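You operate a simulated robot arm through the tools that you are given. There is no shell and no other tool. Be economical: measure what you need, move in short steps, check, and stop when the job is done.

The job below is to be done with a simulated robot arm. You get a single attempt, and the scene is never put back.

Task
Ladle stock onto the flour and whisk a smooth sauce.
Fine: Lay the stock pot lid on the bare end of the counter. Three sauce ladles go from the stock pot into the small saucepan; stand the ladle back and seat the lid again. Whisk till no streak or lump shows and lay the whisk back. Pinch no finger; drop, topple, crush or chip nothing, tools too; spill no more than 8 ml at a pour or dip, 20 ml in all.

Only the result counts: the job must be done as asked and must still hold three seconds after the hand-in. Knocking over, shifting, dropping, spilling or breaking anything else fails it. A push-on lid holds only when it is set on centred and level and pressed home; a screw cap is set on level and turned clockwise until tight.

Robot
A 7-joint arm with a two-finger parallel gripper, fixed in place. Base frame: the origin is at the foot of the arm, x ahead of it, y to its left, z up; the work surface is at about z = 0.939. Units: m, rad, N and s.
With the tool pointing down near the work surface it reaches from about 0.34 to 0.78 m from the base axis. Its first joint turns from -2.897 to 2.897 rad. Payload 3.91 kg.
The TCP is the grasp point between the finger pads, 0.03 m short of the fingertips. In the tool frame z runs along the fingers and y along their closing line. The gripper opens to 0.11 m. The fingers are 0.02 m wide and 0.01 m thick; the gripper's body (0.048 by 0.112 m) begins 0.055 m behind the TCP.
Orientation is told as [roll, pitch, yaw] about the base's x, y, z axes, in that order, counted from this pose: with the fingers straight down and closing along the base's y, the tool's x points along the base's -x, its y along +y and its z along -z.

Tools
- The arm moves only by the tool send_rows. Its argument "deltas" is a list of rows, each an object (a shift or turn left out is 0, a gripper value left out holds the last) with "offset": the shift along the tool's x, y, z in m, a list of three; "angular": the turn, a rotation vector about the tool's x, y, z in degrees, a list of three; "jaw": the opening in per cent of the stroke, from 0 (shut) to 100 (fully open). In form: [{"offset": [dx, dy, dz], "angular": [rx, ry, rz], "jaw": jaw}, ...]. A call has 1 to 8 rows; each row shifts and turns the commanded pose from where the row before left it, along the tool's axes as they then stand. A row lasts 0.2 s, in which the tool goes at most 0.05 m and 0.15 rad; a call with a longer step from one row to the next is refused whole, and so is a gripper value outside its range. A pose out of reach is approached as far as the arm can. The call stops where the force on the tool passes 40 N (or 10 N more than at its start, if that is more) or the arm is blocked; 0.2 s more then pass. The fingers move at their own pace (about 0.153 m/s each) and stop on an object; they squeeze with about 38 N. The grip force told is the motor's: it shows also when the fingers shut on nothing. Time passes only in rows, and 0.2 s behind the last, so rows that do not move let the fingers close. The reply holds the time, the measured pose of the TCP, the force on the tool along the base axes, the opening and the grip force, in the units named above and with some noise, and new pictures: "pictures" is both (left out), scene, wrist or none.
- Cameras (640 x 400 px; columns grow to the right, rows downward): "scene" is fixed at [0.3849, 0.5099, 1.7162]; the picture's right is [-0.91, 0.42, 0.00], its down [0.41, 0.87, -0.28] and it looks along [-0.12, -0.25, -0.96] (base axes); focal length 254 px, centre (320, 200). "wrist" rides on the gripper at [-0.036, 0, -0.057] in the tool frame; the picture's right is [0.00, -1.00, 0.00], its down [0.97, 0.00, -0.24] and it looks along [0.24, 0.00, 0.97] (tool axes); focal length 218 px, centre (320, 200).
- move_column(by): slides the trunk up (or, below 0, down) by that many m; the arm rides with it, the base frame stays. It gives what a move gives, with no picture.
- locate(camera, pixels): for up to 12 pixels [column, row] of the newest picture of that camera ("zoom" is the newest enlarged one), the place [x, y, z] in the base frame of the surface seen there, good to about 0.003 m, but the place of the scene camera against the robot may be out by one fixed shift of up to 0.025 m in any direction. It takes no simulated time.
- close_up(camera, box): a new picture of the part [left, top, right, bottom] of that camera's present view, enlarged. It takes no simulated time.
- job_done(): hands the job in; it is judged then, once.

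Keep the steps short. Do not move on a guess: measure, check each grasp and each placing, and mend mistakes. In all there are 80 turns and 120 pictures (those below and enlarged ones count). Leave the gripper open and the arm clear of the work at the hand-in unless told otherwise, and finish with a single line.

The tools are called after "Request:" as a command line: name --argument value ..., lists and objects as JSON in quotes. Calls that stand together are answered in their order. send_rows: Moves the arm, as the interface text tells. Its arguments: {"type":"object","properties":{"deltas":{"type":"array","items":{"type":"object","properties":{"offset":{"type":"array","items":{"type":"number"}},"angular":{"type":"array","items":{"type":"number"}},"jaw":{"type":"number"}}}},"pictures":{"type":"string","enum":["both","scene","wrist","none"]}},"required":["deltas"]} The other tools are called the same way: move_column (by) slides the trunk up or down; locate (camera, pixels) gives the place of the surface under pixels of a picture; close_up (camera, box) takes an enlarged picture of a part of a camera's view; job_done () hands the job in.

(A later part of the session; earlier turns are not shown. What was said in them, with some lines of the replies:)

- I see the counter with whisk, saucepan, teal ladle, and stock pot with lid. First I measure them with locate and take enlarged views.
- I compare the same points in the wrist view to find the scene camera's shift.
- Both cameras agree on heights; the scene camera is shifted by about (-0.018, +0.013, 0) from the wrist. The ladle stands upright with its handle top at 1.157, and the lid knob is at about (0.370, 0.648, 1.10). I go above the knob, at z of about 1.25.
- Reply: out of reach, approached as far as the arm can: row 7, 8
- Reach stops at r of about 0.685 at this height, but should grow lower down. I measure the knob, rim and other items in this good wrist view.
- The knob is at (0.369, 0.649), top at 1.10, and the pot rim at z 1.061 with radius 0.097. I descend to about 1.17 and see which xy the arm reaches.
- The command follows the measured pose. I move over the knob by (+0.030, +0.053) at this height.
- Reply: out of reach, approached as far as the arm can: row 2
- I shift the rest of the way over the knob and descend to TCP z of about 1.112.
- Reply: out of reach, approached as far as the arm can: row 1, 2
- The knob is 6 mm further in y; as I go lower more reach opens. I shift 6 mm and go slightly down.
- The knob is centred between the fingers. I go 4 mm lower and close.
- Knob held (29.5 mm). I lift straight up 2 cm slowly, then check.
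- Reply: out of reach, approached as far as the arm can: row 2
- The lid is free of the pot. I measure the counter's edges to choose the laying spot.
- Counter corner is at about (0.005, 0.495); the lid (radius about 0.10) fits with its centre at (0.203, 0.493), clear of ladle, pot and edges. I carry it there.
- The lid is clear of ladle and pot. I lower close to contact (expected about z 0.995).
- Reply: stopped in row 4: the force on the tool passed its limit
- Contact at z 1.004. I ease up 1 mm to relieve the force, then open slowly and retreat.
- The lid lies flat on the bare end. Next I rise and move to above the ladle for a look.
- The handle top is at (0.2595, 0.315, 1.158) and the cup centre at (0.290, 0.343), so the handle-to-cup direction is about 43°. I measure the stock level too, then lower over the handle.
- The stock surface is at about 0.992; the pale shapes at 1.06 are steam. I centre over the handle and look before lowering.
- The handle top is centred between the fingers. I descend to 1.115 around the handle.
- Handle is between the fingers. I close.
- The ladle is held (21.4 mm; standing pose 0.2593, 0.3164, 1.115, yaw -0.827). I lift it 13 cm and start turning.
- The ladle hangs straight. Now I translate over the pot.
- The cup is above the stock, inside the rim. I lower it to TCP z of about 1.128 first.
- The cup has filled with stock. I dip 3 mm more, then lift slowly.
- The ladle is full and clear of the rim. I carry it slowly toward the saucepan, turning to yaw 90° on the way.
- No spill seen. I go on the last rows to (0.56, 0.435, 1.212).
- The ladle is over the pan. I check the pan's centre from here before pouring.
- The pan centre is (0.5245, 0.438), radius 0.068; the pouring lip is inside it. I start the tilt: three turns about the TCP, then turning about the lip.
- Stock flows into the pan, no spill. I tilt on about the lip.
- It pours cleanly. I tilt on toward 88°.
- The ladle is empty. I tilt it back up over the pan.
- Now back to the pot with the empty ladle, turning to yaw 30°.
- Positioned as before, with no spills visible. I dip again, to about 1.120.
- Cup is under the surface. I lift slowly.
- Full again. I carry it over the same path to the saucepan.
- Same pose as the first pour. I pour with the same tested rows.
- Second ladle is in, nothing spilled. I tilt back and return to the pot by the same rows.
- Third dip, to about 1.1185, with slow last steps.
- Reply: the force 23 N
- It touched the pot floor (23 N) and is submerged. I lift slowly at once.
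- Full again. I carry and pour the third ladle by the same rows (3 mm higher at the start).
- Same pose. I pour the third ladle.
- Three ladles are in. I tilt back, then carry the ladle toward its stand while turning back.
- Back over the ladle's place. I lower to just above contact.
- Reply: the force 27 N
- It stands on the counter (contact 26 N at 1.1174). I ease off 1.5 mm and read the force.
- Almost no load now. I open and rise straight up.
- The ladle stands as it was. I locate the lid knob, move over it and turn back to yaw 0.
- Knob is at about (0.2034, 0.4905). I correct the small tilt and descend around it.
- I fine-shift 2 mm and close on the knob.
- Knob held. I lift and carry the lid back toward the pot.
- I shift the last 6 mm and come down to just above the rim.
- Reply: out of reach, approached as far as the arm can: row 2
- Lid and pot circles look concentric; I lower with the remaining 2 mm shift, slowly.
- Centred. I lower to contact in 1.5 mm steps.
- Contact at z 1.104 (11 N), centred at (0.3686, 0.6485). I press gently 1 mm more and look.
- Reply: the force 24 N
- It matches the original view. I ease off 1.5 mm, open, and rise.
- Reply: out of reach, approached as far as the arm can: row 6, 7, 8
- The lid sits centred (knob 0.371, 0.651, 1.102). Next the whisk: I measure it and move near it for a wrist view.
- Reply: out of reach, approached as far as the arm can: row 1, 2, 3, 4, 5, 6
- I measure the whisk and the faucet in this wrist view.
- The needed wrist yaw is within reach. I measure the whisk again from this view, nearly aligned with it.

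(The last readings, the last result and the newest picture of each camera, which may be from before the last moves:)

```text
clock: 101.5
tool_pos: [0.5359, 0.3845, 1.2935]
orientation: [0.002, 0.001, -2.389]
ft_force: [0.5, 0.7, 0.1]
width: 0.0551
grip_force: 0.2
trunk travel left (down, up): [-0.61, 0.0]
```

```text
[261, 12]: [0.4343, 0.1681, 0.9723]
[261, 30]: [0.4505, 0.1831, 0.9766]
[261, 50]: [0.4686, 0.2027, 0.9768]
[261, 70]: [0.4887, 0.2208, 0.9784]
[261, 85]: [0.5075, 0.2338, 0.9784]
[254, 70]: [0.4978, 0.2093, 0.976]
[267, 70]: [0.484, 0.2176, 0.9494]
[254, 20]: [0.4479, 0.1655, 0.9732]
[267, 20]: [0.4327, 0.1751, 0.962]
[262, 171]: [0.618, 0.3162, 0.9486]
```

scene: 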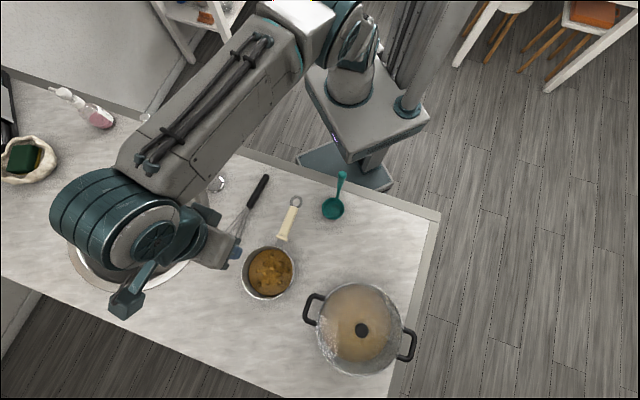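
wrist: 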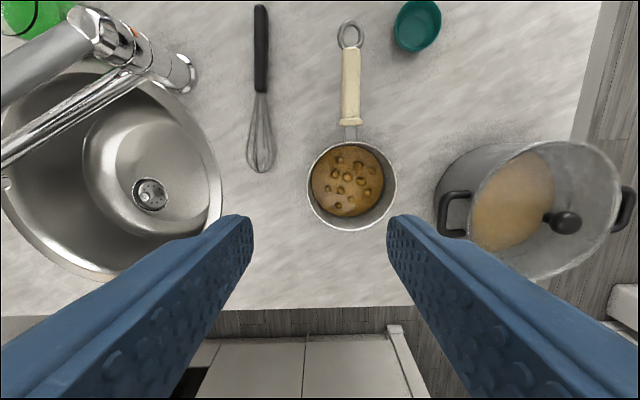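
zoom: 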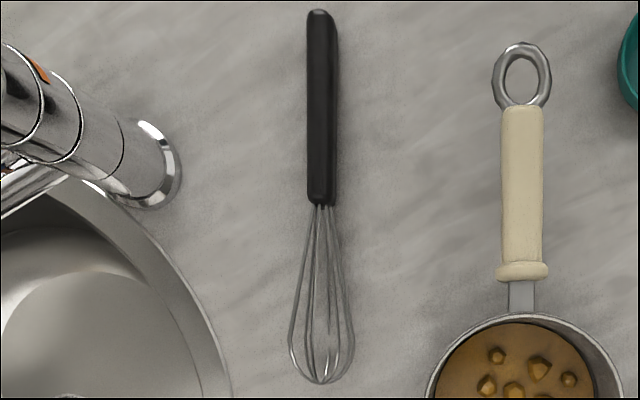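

The whisk axis points at about 42.3°, handle 24 mm thick. I move above the grip point (0.480, 0.209) and come down to z of about 1.06.

Request:
send_rows --deltas '[{"offset": [-0.0402, -0.0225, 0], "angular": [0, 0, 0.3]}, {"offset": [-0.0402, -0.0225, 0]}, {"offset": [-0.0402, -0.0225, 0]}, {"offset": [-0.0402, -0.0225, 0]}, {"offset": [0, 0, 0.045]}, {"offset": [0, 0, 0.045]}, {"offset": [0, 0, 0.045]}, {"offset": [0, 0, 0.045]}]' --pictures "none"

Request:
send_rows --deltas '[{"offset": [0, 0, 0.045]}, {}]' --pictures "both"

```text
clock: 103.3
tool_pos: [0.3574, 0.3411, 1.113]
orientation: [0.002, -0.001, -2.393]
ft_force: [-0.3, 0.7, -0.1]
width: 0.0552
grip_force: 0.1
trunk travel left (down, up): [-0.61, 0.0]
```

```text
clock: 103.9
tool_pos: [0.3579, 0.3413, 1.0681]
orientation: [0.003, 0.002, -2.393]
ft_force: [0.0, 0.7, -0.1]
width: 0.0552
grip_force: 0.1
trunk travel left (down, up): [-0.61, 0.0]
```

scene: 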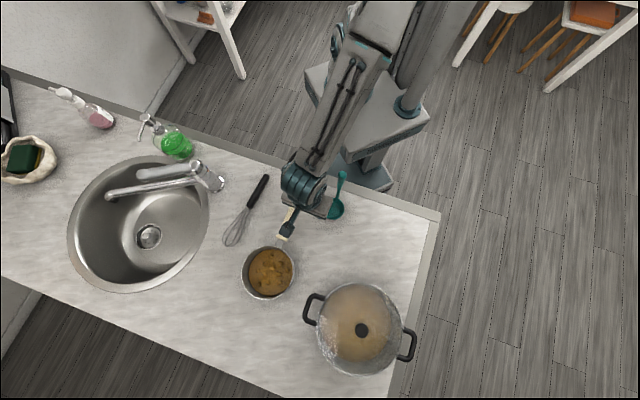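
wrist: 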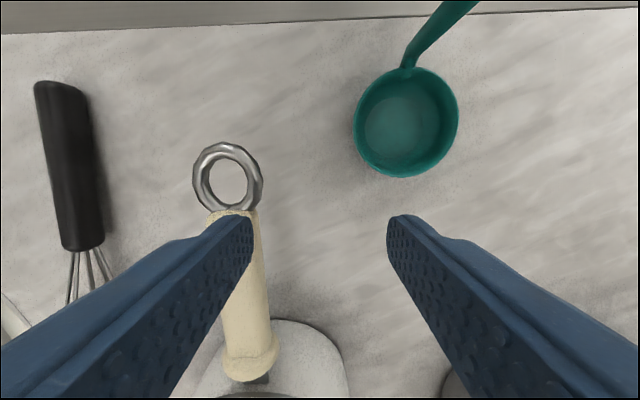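

I used the wrong sign for the tool's y, so I am at (0.358, 0.341) instead. Nothing was touched (forces about 0, ladle upright). I rise straight up and go to the right place, +0.18 m along tool y.

Request:
send_rows --deltas '[{"offset": [0, 0, -0.045]}, {"offset": [0, 0, -0.045]}, {"offset": [0, 0, -0.045]}, {"offset": [0, 0.045, 0]}, {"offset": [0, 0.045, 0]}, {"offset": [0, 0.045, 0]}, {"offset": [-0.001, 0.045, 0]}, {}]' --pictures "wrist"

```text
clock: 105.7
tool_pos: [0.4787, 0.2082, 1.2047]
orientation: [0.002, 0.003, -2.391]
ft_force: [0.7, -0.1, 0.1]
width: 0.0548
grip_force: 0.0
trunk travel left (down, up): [-0.61, 0.0]
```

wrist: 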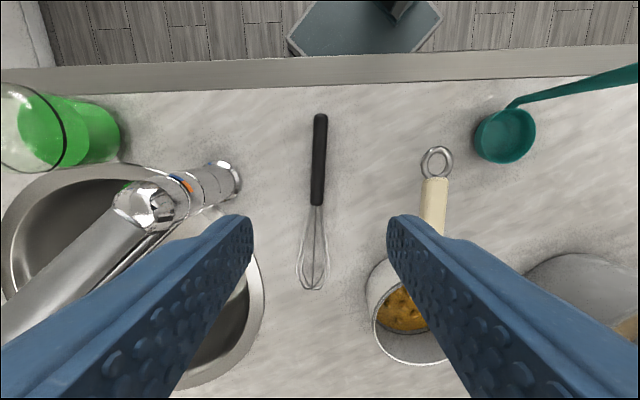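

The whisk handle lies centred, about 2° off. I correct and descend to z of about 0.985.

Request:
send_rows --deltas '[{"offset": [0, 0.0017, 0.04], "angular": [0, 0, 2]}, {"offset": [0, 0, 0.045]}, {"offset": [0, 0, 0.045]}, {"offset": [0, 0, 0.045]}, {"offset": [0, 0, 0.03]}, {"offset": [0, 0, 0.012]}, {}]' --pictures "wrist"

```text
clock: 107.3
tool_pos: [0.4817, 0.2052, 0.9865]
orientation: [0.001, 0.0, -2.429]
ft_force: [-0.2, -0.3, -0.9]
width: 0.0551
grip_force: 0.1
trunk travel left (down, up): [-0.61, 0.0]
```

wrist: 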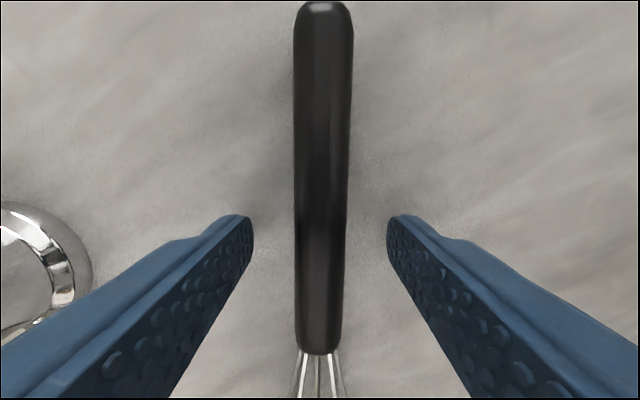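

The handle is well centred. I go 2 mm lower, close, and lift 5 cm to check the hold.

Request:
send_rows --deltas '[{"offset": [0, 0, 0.0015]}, {"jaw": 25}, {"jaw": 0}, {"jaw": 0}, {}]' --pictures "none"

Request:
send_rows --deltas '[{"offset": [0, 0, -0.015]}, {"offset": [0, 0, -0.035]}, {"offset": [0, 0, -0.045]}, {"offset": [0, 0, -0.045]}, {"offset": [0, 0, -0.045]}, {"offset": [0, 0, -0.045]}, {"offset": [0, 0, -0.045]}, {"offset": [0, 0, -0.025]}]' --pictures "wrist"

```text
clock: 108.5
tool_pos: [0.4832, 0.206, 0.9848]
orientation: [0.001, 0.002, -2.425]
ft_force: [0.3, -0.3, 0.3]
width: 0.0176
grip_force: 38.3
trunk travel left (down, up): [-0.61, 0.0]
```

```text
clock: 110.3
tool_pos: [0.48, 0.2054, 1.2869]
orientation: [0.001, 0.0, -2.427]
ft_force: [0.8, 0.5, -1.0]
width: 0.018
grip_force: 38.5
trunk travel left (down, up): [-0.61, 0.0]
```

wrist: 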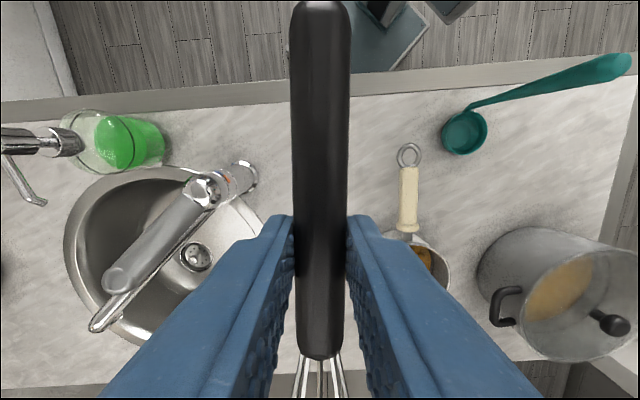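

The whisk is held firmly. I turn it 178° (wires toward the robot) high above everything, then tilt it down 68°.

Request:
send_rows --deltas '[{"angular": [0, 0, -8.48]}, {"angular": [0, 0, -8.48]}, {"angular": [0, 0, -8.48]}, {"angular": [0, 0, -8.48]}, {"angular": [0, 0, -8.48]}, {"angular": [0, 0, -8.48]}, {"angular": [0, 0, -8.48]}]' --pictures "none"

Request:
send_rows --deltas '[{"angular": [0, 0, -8.48]}, {"angular": [0, 0, -8.48]}, {"angular": [0, 0, -8.48]}, {"angular": [0, 0, -8.48]}, {"angular": [0, 0, -8.48]}, {"angular": [0, 0, -8.48]}, {"angular": [0, 0, -8.48]}]' --pictures "none"

Request:
send_rows --deltas '[{"angular": [0, 0, -8.48]}, {"angular": [0, 0, -8.48]}, {"angular": [0, 0, -8.48]}, {"angular": [0, 0, -8.48]}, {"angular": [0, 0, -8.48]}, {"angular": [0, 0, -8.48]}, {"angular": [0, 0, -8.48]}]' --pictures "none"

Request:
send_rows --deltas '[{"angular": [0, -8.5, 0]}, {"angular": [0, -8.5, 0]}, {"angular": [0, -8.5, 0]}, {"angular": [0, -8.5, 0]}, {"angular": [0, -8.5, 0]}, {"angular": [0, -8.5, 0]}, {"angular": [0, -8.5, 0]}, {"angular": [0, -8.5, 0]}]' --pictures "both"

```text
clock: 111.9
tool_pos: [0.4807, 0.2061, 1.2862]
orientation: [0.002, 0.0, -1.388]
ft_force: [-0.6, -0.1, 0.3]
width: 0.0178
grip_force: 38.1
trunk travel left (down, up): [-0.61, 0.0]
```

```text
clock: 113.5
tool_pos: [0.481, 0.2063, 1.2861]
orientation: [0.001, -0.001, -0.352]
ft_force: [0.3, -0.2, -1.0]
width: 0.0177
grip_force: 37.8
trunk travel left (down, up): [-0.61, 0.0]
```

```text
clock: 115.1
tool_pos: [0.4812, 0.2062, 1.2853]
orientation: [-0.001, -0.001, 0.683]
ft_force: [0.2, -0.5, -0.6]
width: 0.018
grip_force: 38.0
trunk travel left (down, up): [-0.61, 0.0]
```

```text
clock: 116.9
tool_pos: [0.4809, 0.2072, 1.2846]
orientation: [-0.011, -1.185, 0.691]
ft_force: [0.1, 1.3, -0.8]
width: 0.0179
grip_force: 37.9
trunk travel left (down, up): [-0.61, 0.0]
```

scene: 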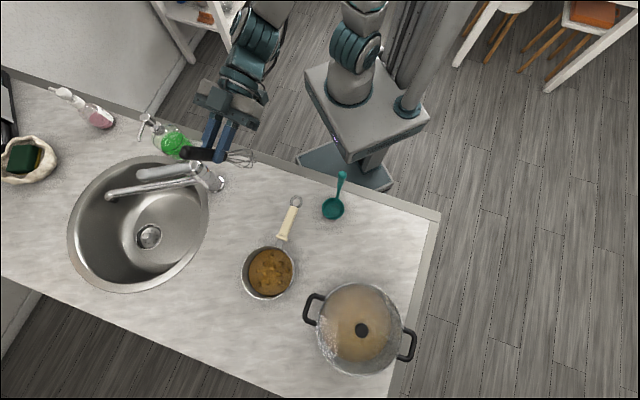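
wrist: 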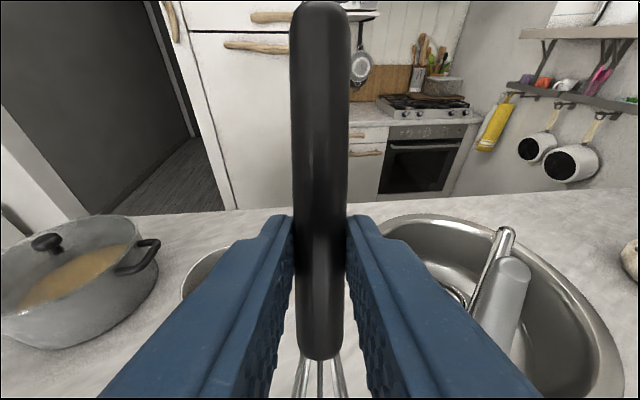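

The whisk hangs tilted down as wanted. I move it over the saucepan, staying above the rim.

Request:
send_rows --deltas '[{"offset": [-0.01453, 0.02588, 0.03592]}, {"offset": [-0.01453, 0.02588, 0.03592]}, {"offset": [-0.01453, 0.02588, 0.03592]}, {"offset": [-0.01453, 0.02588, 0.03592]}, {"offset": [-0.01453, 0.02588, 0.03592]}, {"offset": [-0.01453, 0.02588, 0.03592]}, {"offset": [0.0371, 0, 0.015]}, {"offset": [0.0278, 0, 0.0112]}]' --pictures "both"

Request:
close_up --camera "scene" --box '[210, 200, 340, 310]'

```text
clock: 118.7
tool_pos: [0.5638, 0.4773, 1.215]
orientation: [-0.007, -1.189, 0.687]
ft_force: [0.8, 0.1, -0.8]
width: 0.0178
grip_force: 38.3
trunk travel left (down, up): [-0.61, 0.0]
```

scene: 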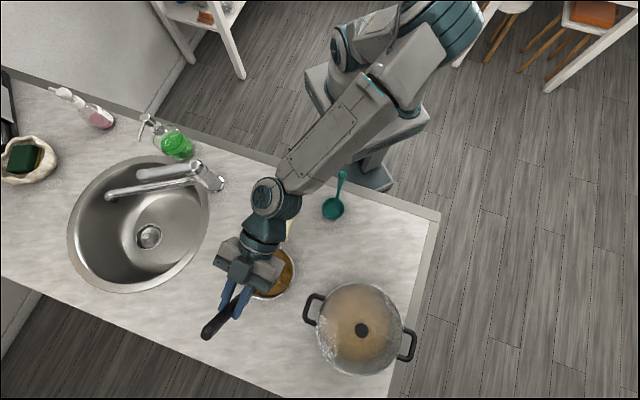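
wrist: 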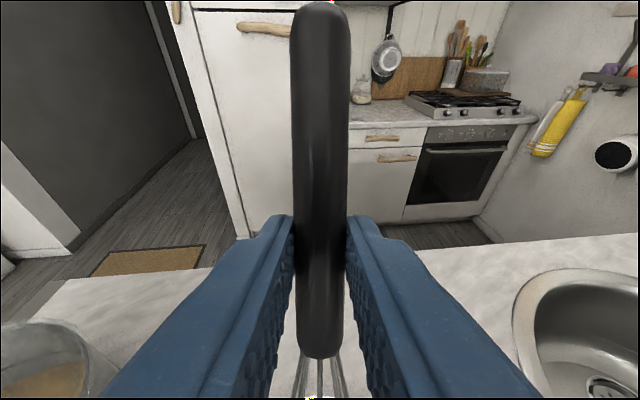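

```text
3.64 times, centred on (275, 255) of scene
```

zoom: 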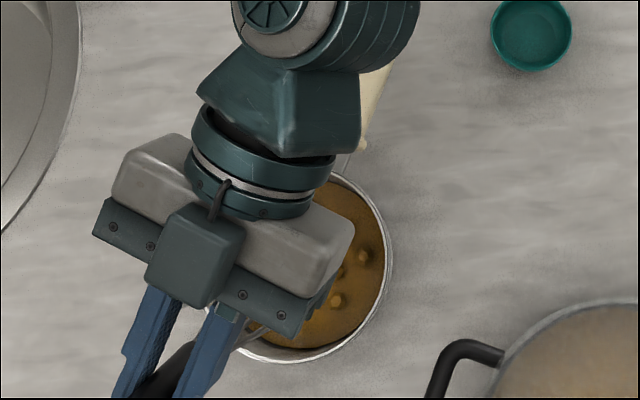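

Handle sits about 2 cm beyond the TCP, so the tip is at about (0.534, 0.453, 1.063). I shift it to the pan's centre and lower until the wires are in the sauce.

Request:
send_rows --deltas '[{"offset": [0.0064, -0.0054, -0.0159]}, {"offset": [0.0417, 0, 0.0169]}, {"offset": [0.0278, 0, 0.0112]}, {"offset": [0.0093, 0, 0.0037]}, {}]' --pictures "none"

Request:
send_rows --deltas '[{"offset": [0.0046, 0, 0.0019]}, {}]' --pictures "both"

Request:
close_up --camera "scene" --box '[210, 200, 340, 310]'

```text
clock: 119.9
tool_pos: [0.5533, 0.4591, 1.1313]
orientation: [-0.002, -1.19, 0.683]
ft_force: [-0.1, -0.7, -0.8]
width: 0.0179
grip_force: 38.2
trunk travel left (down, up): [-0.61, 0.0]
```

```text
clock: 120.5
tool_pos: [0.5544, 0.46, 1.1269]
orientation: [-0.003, -1.19, 0.684]
ft_force: [-0.5, 0.3, -0.2]
width: 0.018
grip_force: 37.9
trunk travel left (down, up): [-0.61, 0.0]
```

scene: 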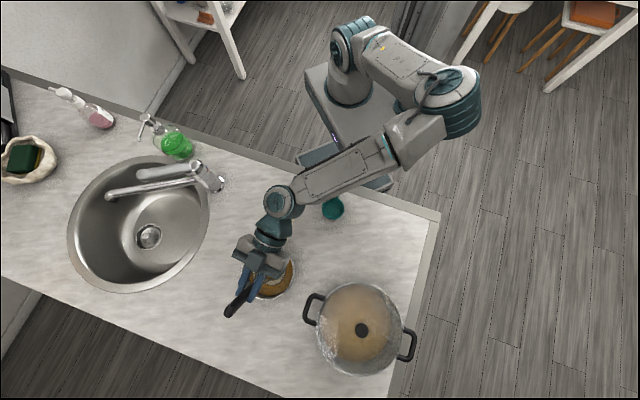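
wrist: 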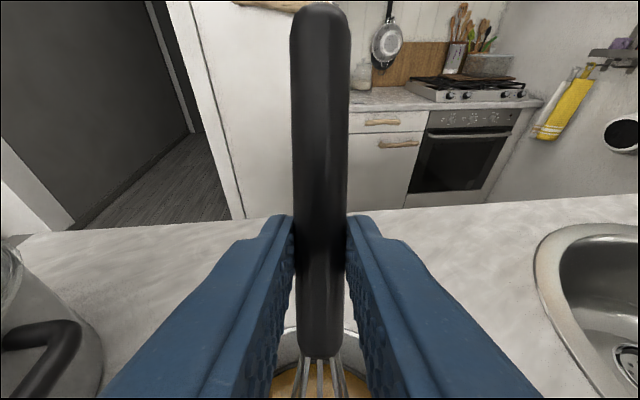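

```text
3.64 times, centred on (275, 255) of scene
```

zoom: 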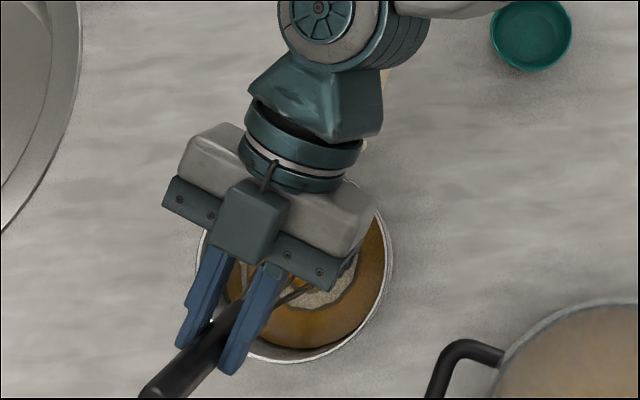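

The wires are in the sauce and streaks show. I begin stirring in circles of about 2 cm radius, four turns, then look.

Request:
send_rows --deltas '[{"offset": [-0.0004, 0, 0.017]}, {}]' --pictures "none"

Request:
send_rows --deltas '[{"offset": [0.0022, 0.01556, -0.00543]}, {"offset": [0.0053, 0.00644, -0.01311]}, {"offset": [0.0053, -0.00644, -0.01311]}, {"offset": [0.0022, -0.01556, -0.00543]}, {"offset": [-0.0022, -0.01556, 0.00543]}, {"offset": [-0.0053, -0.00644, 0.01311]}, {"offset": [-0.0053, 0.00644, 0.01311]}, {"offset": [-0.0022, 0.01556, 0.00543]}]' --pictures "none"

Request:
send_rows --deltas '[{"offset": [0.0022, 0.01556, -0.00543]}, {"offset": [0.0053, 0.00644, -0.01311]}, {"offset": [0.0053, -0.00644, -0.01311]}, {"offset": [0.0022, -0.01556, -0.00543]}, {"offset": [-0.0022, -0.01556, 0.00543]}, {"offset": [-0.0053, -0.00644, 0.01311]}, {"offset": [-0.0053, 0.00644, 0.01311]}, {"offset": [-0.0022, 0.01556, 0.00543]}]' --pictures "none"

Request:
send_rows --deltas '[{"offset": [0.0022, 0.01556, -0.00543]}, {"offset": [0.0053, 0.00644, -0.01311]}, {"offset": [0.0053, -0.00644, -0.01311]}, {"offset": [0.0022, -0.01556, -0.00543]}, {"offset": [-0.0022, -0.01556, 0.00543]}, {"offset": [-0.0053, -0.00644, 0.01311]}, {"offset": [-0.0053, 0.00644, 0.01311]}, {"offset": [-0.0022, 0.01556, 0.00543]}]' --pictures "none"

Request:
send_rows --deltas '[{"offset": [0.0022, 0.01556, -0.00543]}, {"offset": [0.0053, 0.00644, -0.01311]}, {"offset": [0.0053, -0.00644, -0.01311]}, {"offset": [0.0022, -0.01556, -0.00543]}, {"offset": [-0.0022, -0.01556, 0.00543]}, {"offset": [-0.0053, -0.00644, 0.01311]}, {"offset": [-0.0053, 0.00644, 0.01311]}, {"offset": [-0.0022, 0.01556, 0.00543]}]' --pictures "scene"

Request:
close_up --camera "scene" --box '[210, 200, 340, 310]'

```text
clock: 121.1
tool_pos: [0.5667, 0.4705, 1.1236]
orientation: [-0.002, -1.192, 0.685]
ft_force: [3.1, 2.2, 16.2]
width: 0.0181
grip_force: 38.1
trunk travel left (down, up): [-0.61, 0.0]
```

```text
clock: 122.9
tool_pos: [0.5645, 0.4704, 1.1194]
orientation: [-0.004, -1.186, 0.686]
ft_force: [0.1, 0.9, -0.6]
width: 0.0179
grip_force: 38.0
trunk travel left (down, up): [-0.61, 0.0]
```

```text
clock: 124.7
tool_pos: [0.5663, 0.4684, 1.1198]
orientation: [-0.003, -1.189, 0.685]
ft_force: [0.0, 0.2, 0.6]
width: 0.0176
grip_force: 37.8
trunk travel left (down, up): [-0.61, 0.0]
```

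```text
clock: 126.5
tool_pos: [0.5645, 0.4697, 1.1186]
orientation: [-0.006, -1.188, 0.686]
ft_force: [-0.2, -0.8, -1.0]
width: 0.0177
grip_force: 37.3
trunk travel left (down, up): [-0.61, 0.0]
```

```text
clock: 128.3
tool_pos: [0.5666, 0.4696, 1.1204]
orientation: [-0.003, -1.189, 0.686]
ft_force: [0.2, -0.2, -0.4]
width: 0.0177
grip_force: 37.9
trunk travel left (down, up): [-0.61, 0.0]
```

scene: 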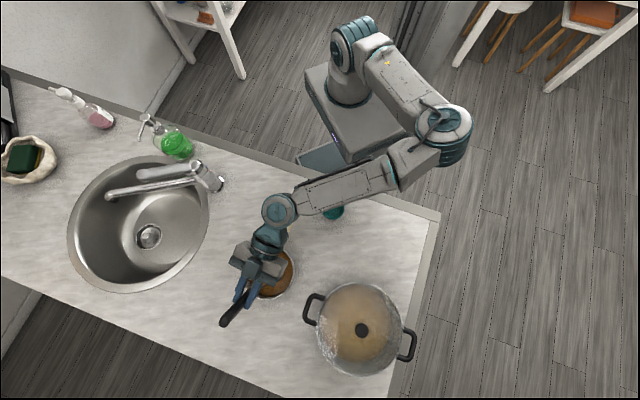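

```text
3.64 times, centred on (275, 255) of scene
```

zoom: 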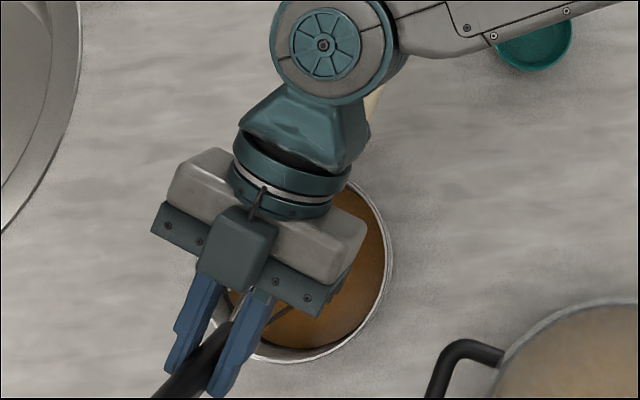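

Sauce looks much smoother. The forearm drifts slightly toward the ladle with each turn, so I stir four turns the other way, then look.

Request:
send_rows --deltas '[{"offset": [0.0022, -0.01556, -0.00543]}, {"offset": [0.0053, -0.00644, -0.01311]}, {"offset": [0.0053, 0.00644, -0.01311]}, {"offset": [0.0022, 0.01556, -0.00543]}, {"offset": [-0.0022, 0.01556, 0.00543]}, {"offset": [-0.0053, 0.00644, 0.01311]}, {"offset": [-0.0053, -0.00644, 0.01311]}, {"offset": [-0.0022, -0.01556, 0.00543]}]' --pictures "none"

Request:
send_rows --deltas '[{"offset": [0.0022, -0.01556, -0.00543]}, {"offset": [0.0053, -0.00644, -0.01311]}, {"offset": [0.0053, 0.00644, -0.01311]}, {"offset": [0.0022, 0.01556, -0.00543]}, {"offset": [-0.0022, 0.01556, 0.00543]}, {"offset": [-0.0053, 0.00644, 0.01311]}, {"offset": [-0.0053, -0.00644, 0.01311]}, {"offset": [-0.0022, -0.01556, 0.00543]}]' --pictures "none"

Request:
send_rows --deltas '[{"offset": [0.0022, -0.01556, -0.00543]}, {"offset": [0.0053, -0.00644, -0.01311]}, {"offset": [0.0053, 0.00644, -0.01311]}, {"offset": [0.0022, 0.01556, -0.00543]}, {"offset": [-0.0022, 0.01556, 0.00543]}, {"offset": [-0.0053, 0.00644, 0.01311]}, {"offset": [-0.0053, -0.00644, 0.01311]}, {"offset": [-0.0022, -0.01556, 0.00543]}]' --pictures "none"

Request:
send_rows --deltas '[{"offset": [0.0022, -0.01556, -0.00543]}, {"offset": [0.0053, -0.00644, -0.01311]}, {"offset": [0.0053, 0.00644, -0.01311]}, {"offset": [0.0022, 0.01556, -0.00543]}, {"offset": [-0.0022, 0.01556, 0.00543]}, {"offset": [-0.0053, 0.00644, 0.01311]}, {"offset": [-0.0053, -0.00644, 0.01311]}, {"offset": [-0.0022, -0.01556, 0.00543]}]' --pictures "both"

Request:
close_up --camera "scene" --box '[240, 235, 310, 305]'

```text
clock: 130.1
tool_pos: [0.5674, 0.4689, 1.12]
orientation: [-0.004, -1.187, 0.682]
ft_force: [0.0, -0.3, -0.3]
width: 0.0179
grip_force: 37.8
trunk travel left (down, up): [-0.61, 0.0]
```

```text
clock: 131.9
tool_pos: [0.5676, 0.4704, 1.1193]
orientation: [-0.001, -1.188, 0.685]
ft_force: [-0.1, 0.0, -1.3]
width: 0.018
grip_force: 38.0
trunk travel left (down, up): [-0.61, 0.0]
```

```text
clock: 133.7
tool_pos: [0.5681, 0.4692, 1.1188]
orientation: [-0.004, -1.188, 0.683]
ft_force: [0.4, 0.0, -1.3]
width: 0.0178
grip_force: 38.4
trunk travel left (down, up): [-0.61, 0.0]
```

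```text
clock: 135.5
tool_pos: [0.5663, 0.4694, 1.1199]
orientation: [-0.005, -1.185, 0.684]
ft_force: [0.1, -1.0, -0.6]
width: 0.018
grip_force: 37.6
trunk travel left (down, up): [-0.61, 0.0]
```

scene: 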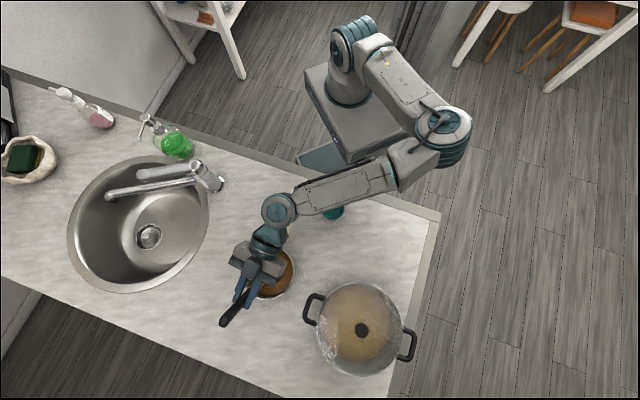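
wrist: 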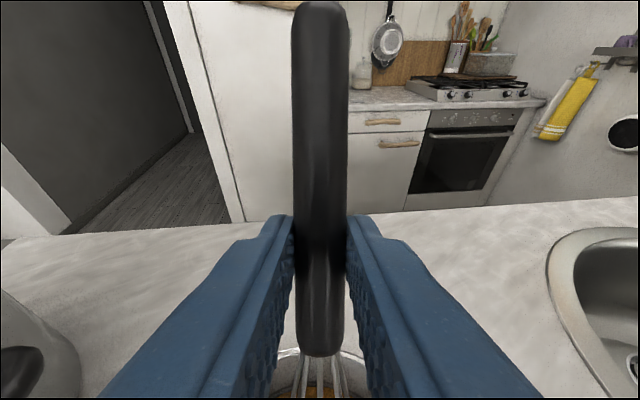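

```text
5.71 times, centred on (275, 270) of scene
```

zoom: 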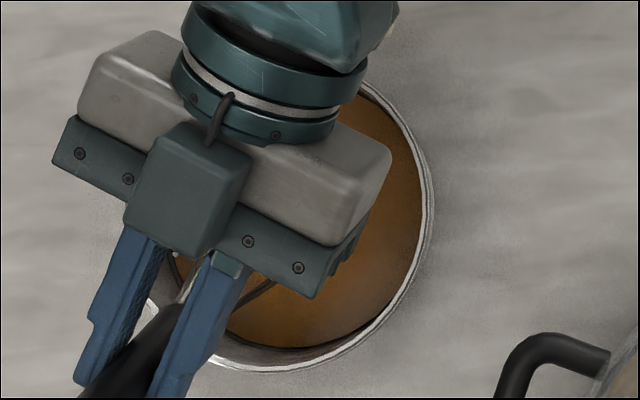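

No lump or streak is visible. I centre the whisk, lift it slowly letting it drip in the pan, then carry it back high and look at the sauce.

Request:
send_rows --deltas '[{"offset": [0.006, 0, -0.0148]}, {"offset": [-0.0185, 0, -0.0075]}, {"offset": [-0.0185, 0, -0.0075]}, {"offset": [-0.0185, 0, -0.0075]}, {}, {}, {}, {}]' --pictures "none"

Request:
send_rows --deltas '[{}, {}, {}, {"offset": [-0.0371, 0, -0.015]}, {"offset": [-0.0371, 0, -0.015]}, {"offset": [-0.0231, 0, -0.0094]}]' --pictures "none"

Request:
send_rows --deltas '[{"offset": [0.01345, -0.02522, -0.03325]}, {"offset": [0.01345, -0.02522, -0.03325]}, {"offset": [0.01345, -0.02522, -0.03325]}, {"offset": [0.01345, -0.02522, -0.03325]}, {"offset": [0.01345, -0.02522, -0.03325]}, {"offset": [0.01345, -0.02522, -0.03325]}, {}]' --pictures "scene"

Request:
close_up --camera "scene" --box '[210, 200, 350, 310]'

```text
clock: 137.3
tool_pos: [0.5542, 0.4594, 1.1796]
orientation: [-0.003, -1.189, 0.684]
ft_force: [-0.5, 0.4, -1.1]
width: 0.0179
grip_force: 37.6
trunk travel left (down, up): [-0.61, 0.0]
```

```text
clock: 138.7
tool_pos: [0.5549, 0.46, 1.2854]
orientation: [-0.004, -1.188, 0.687]
ft_force: [-0.2, 0.6, -1.2]
width: 0.0177
grip_force: 38.4
trunk travel left (down, up): [-0.61, 0.0]
```

```text
clock: 140.3
tool_pos: [0.4815, 0.2078, 1.2845]
orientation: [-0.006, -1.191, 0.685]
ft_force: [1.5, 0.4, -1.2]
width: 0.0177
grip_force: 38.2
trunk travel left (down, up): [-0.61, 0.0]
```

scene: 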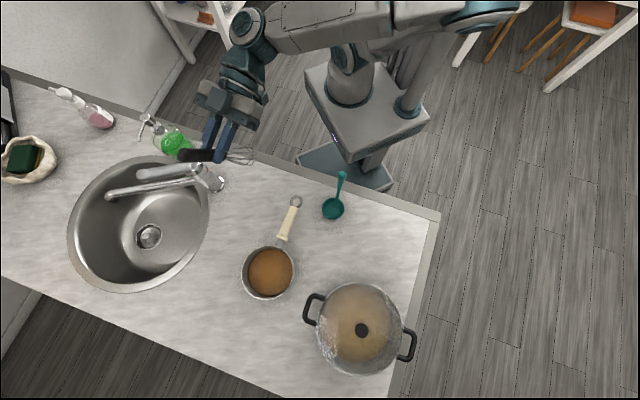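

```text
3.64 times, centred on (280, 255) of scene
```

zoom: 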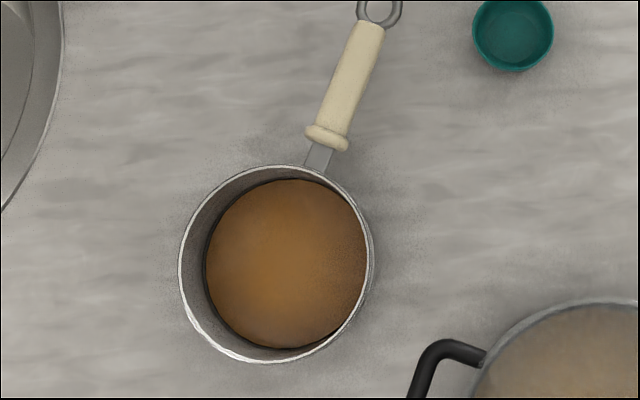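

The sauce is uniformly smooth, and ladle, lid and pan are in place. I tilt the whisk back level and turn it back 178°.

Request:
send_rows --deltas '[{"angular": [0, 8.5, 0]}, {"angular": [0, 8.5, 0]}, {"angular": [0, 8.5, 0]}, {"angular": [0, 8.5, 0]}, {"angular": [0, 8.5, 0]}, {"angular": [0, 8.5, 0]}, {"angular": [0, 8.5, 0]}, {"angular": [0, 8.5, 0]}]' --pictures "none"

Request:
send_rows --deltas '[{"angular": [0, 0, 8.48]}, {"angular": [0, 0, 8.48]}, {"angular": [0, 0, 8.48]}, {"angular": [0, 0, 8.48]}, {"angular": [0, 0, 8.48]}, {"angular": [0, 0, 8.48]}, {"angular": [0, 0, 8.48]}]' --pictures "none"

Request:
send_rows --deltas '[{"angular": [0, 0, 8.48]}, {"angular": [0, 0, 8.48]}, {"angular": [0, 0, 8.48]}, {"angular": [0, 0, 8.48]}, {"angular": [0, 0, 8.48]}, {"angular": [0, 0, 8.48]}, {"angular": [0, 0, 8.48]}]' --pictures "none"

Request:
send_rows --deltas '[{"angular": [0, 0, 8.48]}, {"angular": [0, 0, 8.48]}, {"angular": [0, 0, 8.48]}, {"angular": [0, 0, 8.48]}, {"angular": [0, 0, 8.48]}, {"angular": [0, 0, 8.48]}, {"angular": [0, 0, 8.48]}, {}]' --pictures "both"

```text
clock: 142.1
tool_pos: [0.4828, 0.2069, 1.2853]
orientation: [-0.001, 0.001, 0.682]
ft_force: [-0.1, -0.4, -0.3]
width: 0.0177
grip_force: 38.1
trunk travel left (down, up): [-0.61, 0.0]
```

```text
clock: 143.7
tool_pos: [0.4817, 0.2071, 1.2862]
orientation: [0.0, -0.003, -0.355]
ft_force: [0.8, 0.0, -0.6]
width: 0.0179
grip_force: 37.7
trunk travel left (down, up): [-0.61, 0.0]
```

```text
clock: 145.3
tool_pos: [0.4828, 0.2077, 1.2838]
orientation: [0.002, -0.004, -1.392]
ft_force: [0.3, -0.2, -0.9]
width: 0.0178
grip_force: 38.8
trunk travel left (down, up): [-0.61, 0.0]
```

```text
clock: 147.1
tool_pos: [0.4818, 0.2067, 1.2851]
orientation: [0.003, 0.002, -2.428]
ft_force: [0.0, 0.5, -0.5]
width: 0.0178
grip_force: 38.2
trunk travel left (down, up): [-0.61, 0.0]
```

scene: 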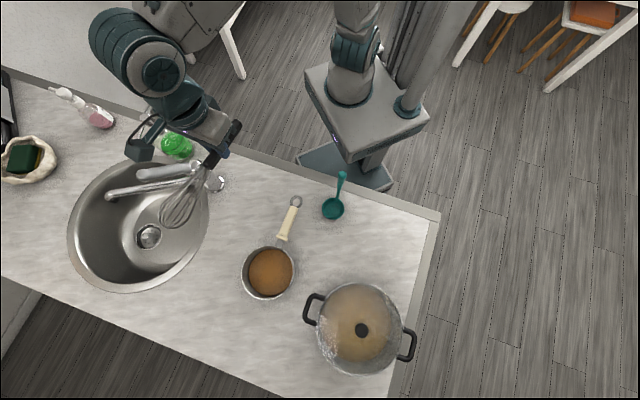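
wrist: 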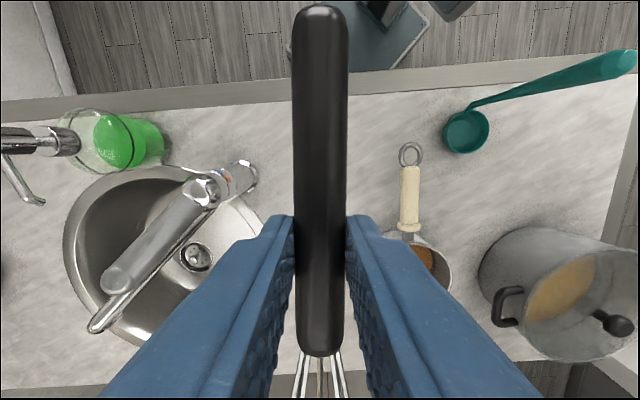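

The whisk is back in its laying orientation. Before lowering, I check heights of the arm parts near the soap bottle and the faucet.

Request:
locate --camera "scene" --pixels '[[140, 152], [152, 122], [165, 75], [180, 105], [205, 125], [178, 146], [165, 140], [130, 145], [215, 125], [150, 172], [200, 170], [105, 30]]'

Request:
close_up --camera "scene" --box '[90, 60, 270, 240]'

Request:
send_rows --deltas '[{"offset": [0, 0, 0.04]}, {"offset": [0, 0, 0.04]}, {}]' --pictures "scene"

```text
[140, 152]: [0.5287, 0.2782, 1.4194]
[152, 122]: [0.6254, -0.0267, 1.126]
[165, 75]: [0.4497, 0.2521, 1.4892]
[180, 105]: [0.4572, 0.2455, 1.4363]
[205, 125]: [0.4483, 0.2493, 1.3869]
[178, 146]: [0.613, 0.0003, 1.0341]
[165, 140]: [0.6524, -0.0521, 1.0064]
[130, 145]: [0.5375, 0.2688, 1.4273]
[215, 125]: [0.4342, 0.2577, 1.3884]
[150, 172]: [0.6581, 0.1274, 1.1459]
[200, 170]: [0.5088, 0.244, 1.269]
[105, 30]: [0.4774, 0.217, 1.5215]
```

```text
2.22 times, centred on (180, 150) of scene
```

zoom: 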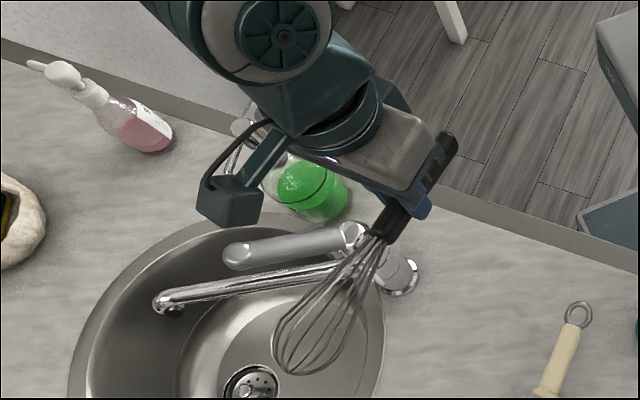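

```text
clock: 147.9
tool_pos: [0.4833, 0.206, 1.2046]
orientation: [0.001, 0.001, -2.428]
ft_force: [-0.3, 0.1, -0.9]
width: 0.0176
grip_force: 38.3
trunk travel left (down, up): [-0.61, 0.0]
```

scene: 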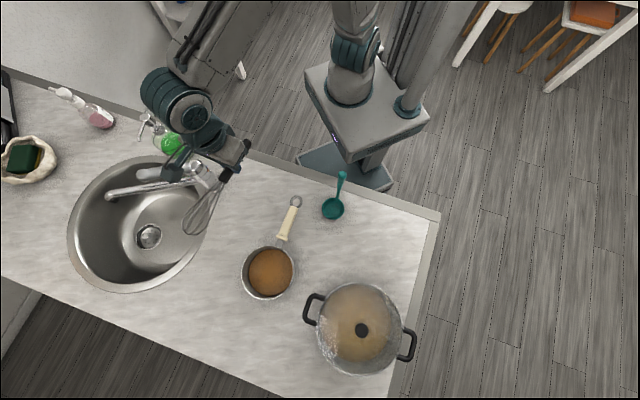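

The arm parts only appear near the soap because they are high (z of about 1.42); they stay around the gripper axis. I lower to just above the counter.

Request:
send_rows --deltas '[{"offset": [0, 0, 0.045]}, {"offset": [0, 0, 0.045]}, {"offset": [0, 0, 0.045]}, {"offset": [0, 0, 0.045]}, {"offset": [0, 0, 0.025]}, {}]' --pictures "none"

Request:
send_rows --deltas '[{"offset": [0, 0, 0.004]}, {"offset": [0, 0, 0.003]}, {}]' --pictures "both"

```text
clock: 149.3
tool_pos: [0.4835, 0.206, 0.9991]
orientation: [0.003, 0.001, -2.425]
ft_force: [-0.2, 0.1, -0.1]
width: 0.0179
grip_force: 38.1
trunk travel left (down, up): [-0.61, 0.0]
```

```text
clock: 150.1
tool_pos: [0.483, 0.2053, 0.9917]
orientation: [0.002, 0.001, -2.427]
ft_force: [0.8, 0.2, -0.4]
width: 0.0176
grip_force: 38.0
trunk travel left (down, up): [-0.61, 0.0]
```

scene: 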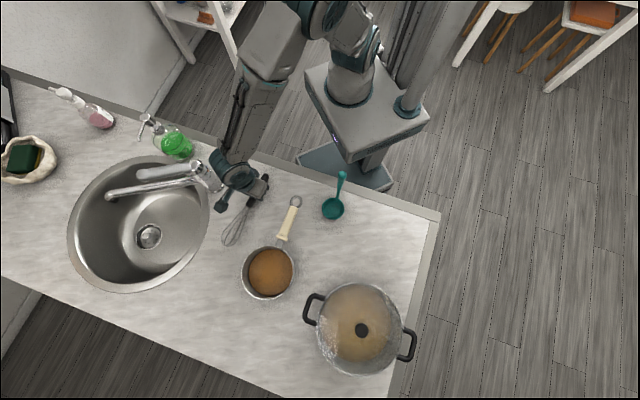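
wrist: 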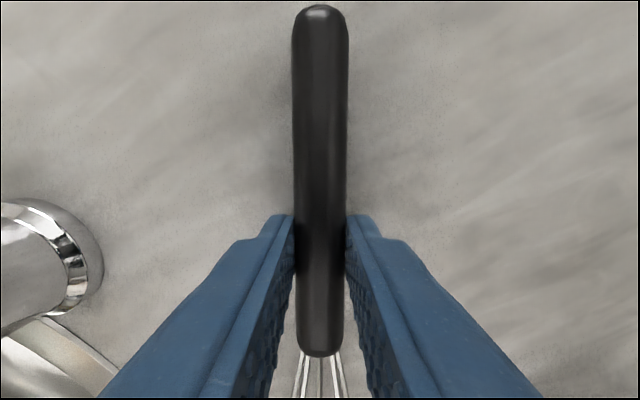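

No contact yet. I lower in 2 mm steps to the original height.

Request:
send_rows --deltas '[{"offset": [0, 0, 0.002]}, {"offset": [0, 0, 0.002]}, {}]' --pictures "none"

Request:
send_rows --deltas '[{"offset": [0, 0, 0.0015]}, {}]' --pictures "none"

```text
clock: 150.9
tool_pos: [0.4828, 0.2064, 0.989]
orientation: [0.001, 0.004, -2.425]
ft_force: [2.4, 1.7, 12.7]
width: 0.0179
grip_force: 38.0
trunk travel left (down, up): [-0.61, 0.0]
```

```text
clock: 151.5
tool_pos: [0.4823, 0.2061, 0.988]
orientation: [0.0, 0.004, -2.425]
ft_force: [3.0, 2.1, 13.7]
width: 0.0178
grip_force: 38.0
trunk travel left (down, up): [-0.61, 0.0]
5 turns are left
```

One end touches (13 N), the rest is within about 2 mm. I go 1.5 mm lower, open gently, and rise straight up.

Request:
send_rows --deltas '[{"offset": [0, 0, 0.0015]}, {}, {"jaw": 22}, {"jaw": 35}, {"jaw": 50}, {"jaw": 50}]' --pictures "none"

Request:
send_rows --deltas '[{"offset": [0, 0, -0.02]}, {"offset": [0, 0, -0.045]}, {"offset": [0, 0, -0.045]}, {"offset": [0, 0, -0.045]}, {"offset": [0, 0, -0.045]}, {"offset": [0, 0, -0.045]}, {"offset": [0, 0, -0.045]}, {}]' --pictures "both"

Request:
close_up --camera "wrist" --box '[200, 80, 480, 300]'

```text
clock: 152.9
tool_pos: [0.4816, 0.2069, 0.9858]
orientation: [0.002, 0.002, -2.427]
ft_force: [-0.1, 0.2, -0.5]
width: 0.0549
grip_force: 0.0
trunk travel left (down, up): [-0.61, 0.0]
```

```text
clock: 154.7
tool_pos: [0.4818, 0.2064, 1.276]
orientation: [0.003, 0.0, -2.427]
ft_force: [-0.8, 0.3, 0.5]
width: 0.0552
grip_force: 0.1
trunk travel left (down, up): [-0.61, 0.0]
```

scene: 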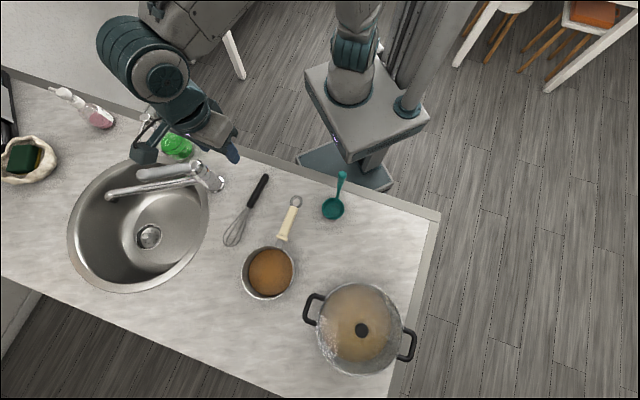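
wrist: 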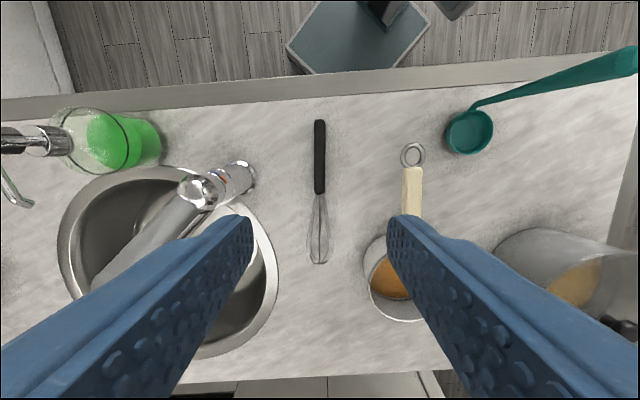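

```text
1.82 times, centred on (340, 190) of wrist
4 turns are left
```

zoom: 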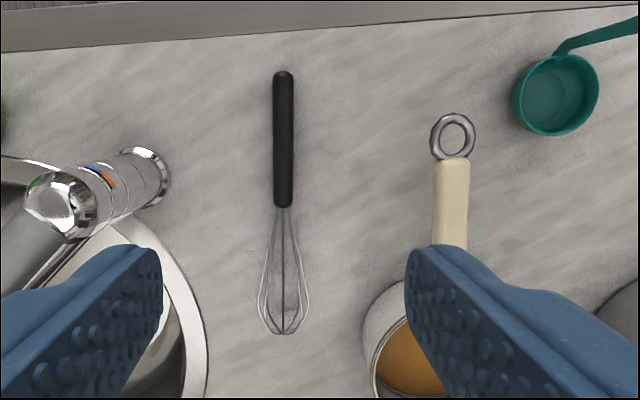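

The whisk lies where it was, the ladle stands, the lid is seated and the sauce is smooth. I open the gripper fully where it is, clear of everything.

Request:
send_rows --deltas '[{"offset": [0, 0, -0.02], "jaw": 100}, {}, {}, {}]' --pictures "scene"

```text
clock: 155.7
tool_pos: [0.4816, 0.2063, 1.2943]
orientation: [0.002, 0.001, -2.425]
ft_force: [-1.1, -0.6, 0.1]
width: 0.1098
grip_force: 0.1
trunk travel left (down, up): [-0.61, 0.0]
3 turns are left
```

scene: 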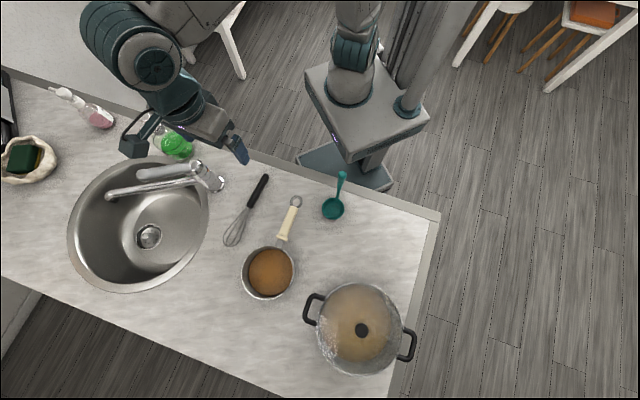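

Everything is in place and the gripper is open and clear, so I hand in.

Request:
job_done

```text
The job is handed in.
```

Job handed in: three ladles of stock are whisked into a sauce that looks smooth, the ladle stands back in its place, the lid is seated on the stock pot, the whisk is laid back, and I saw no spills.
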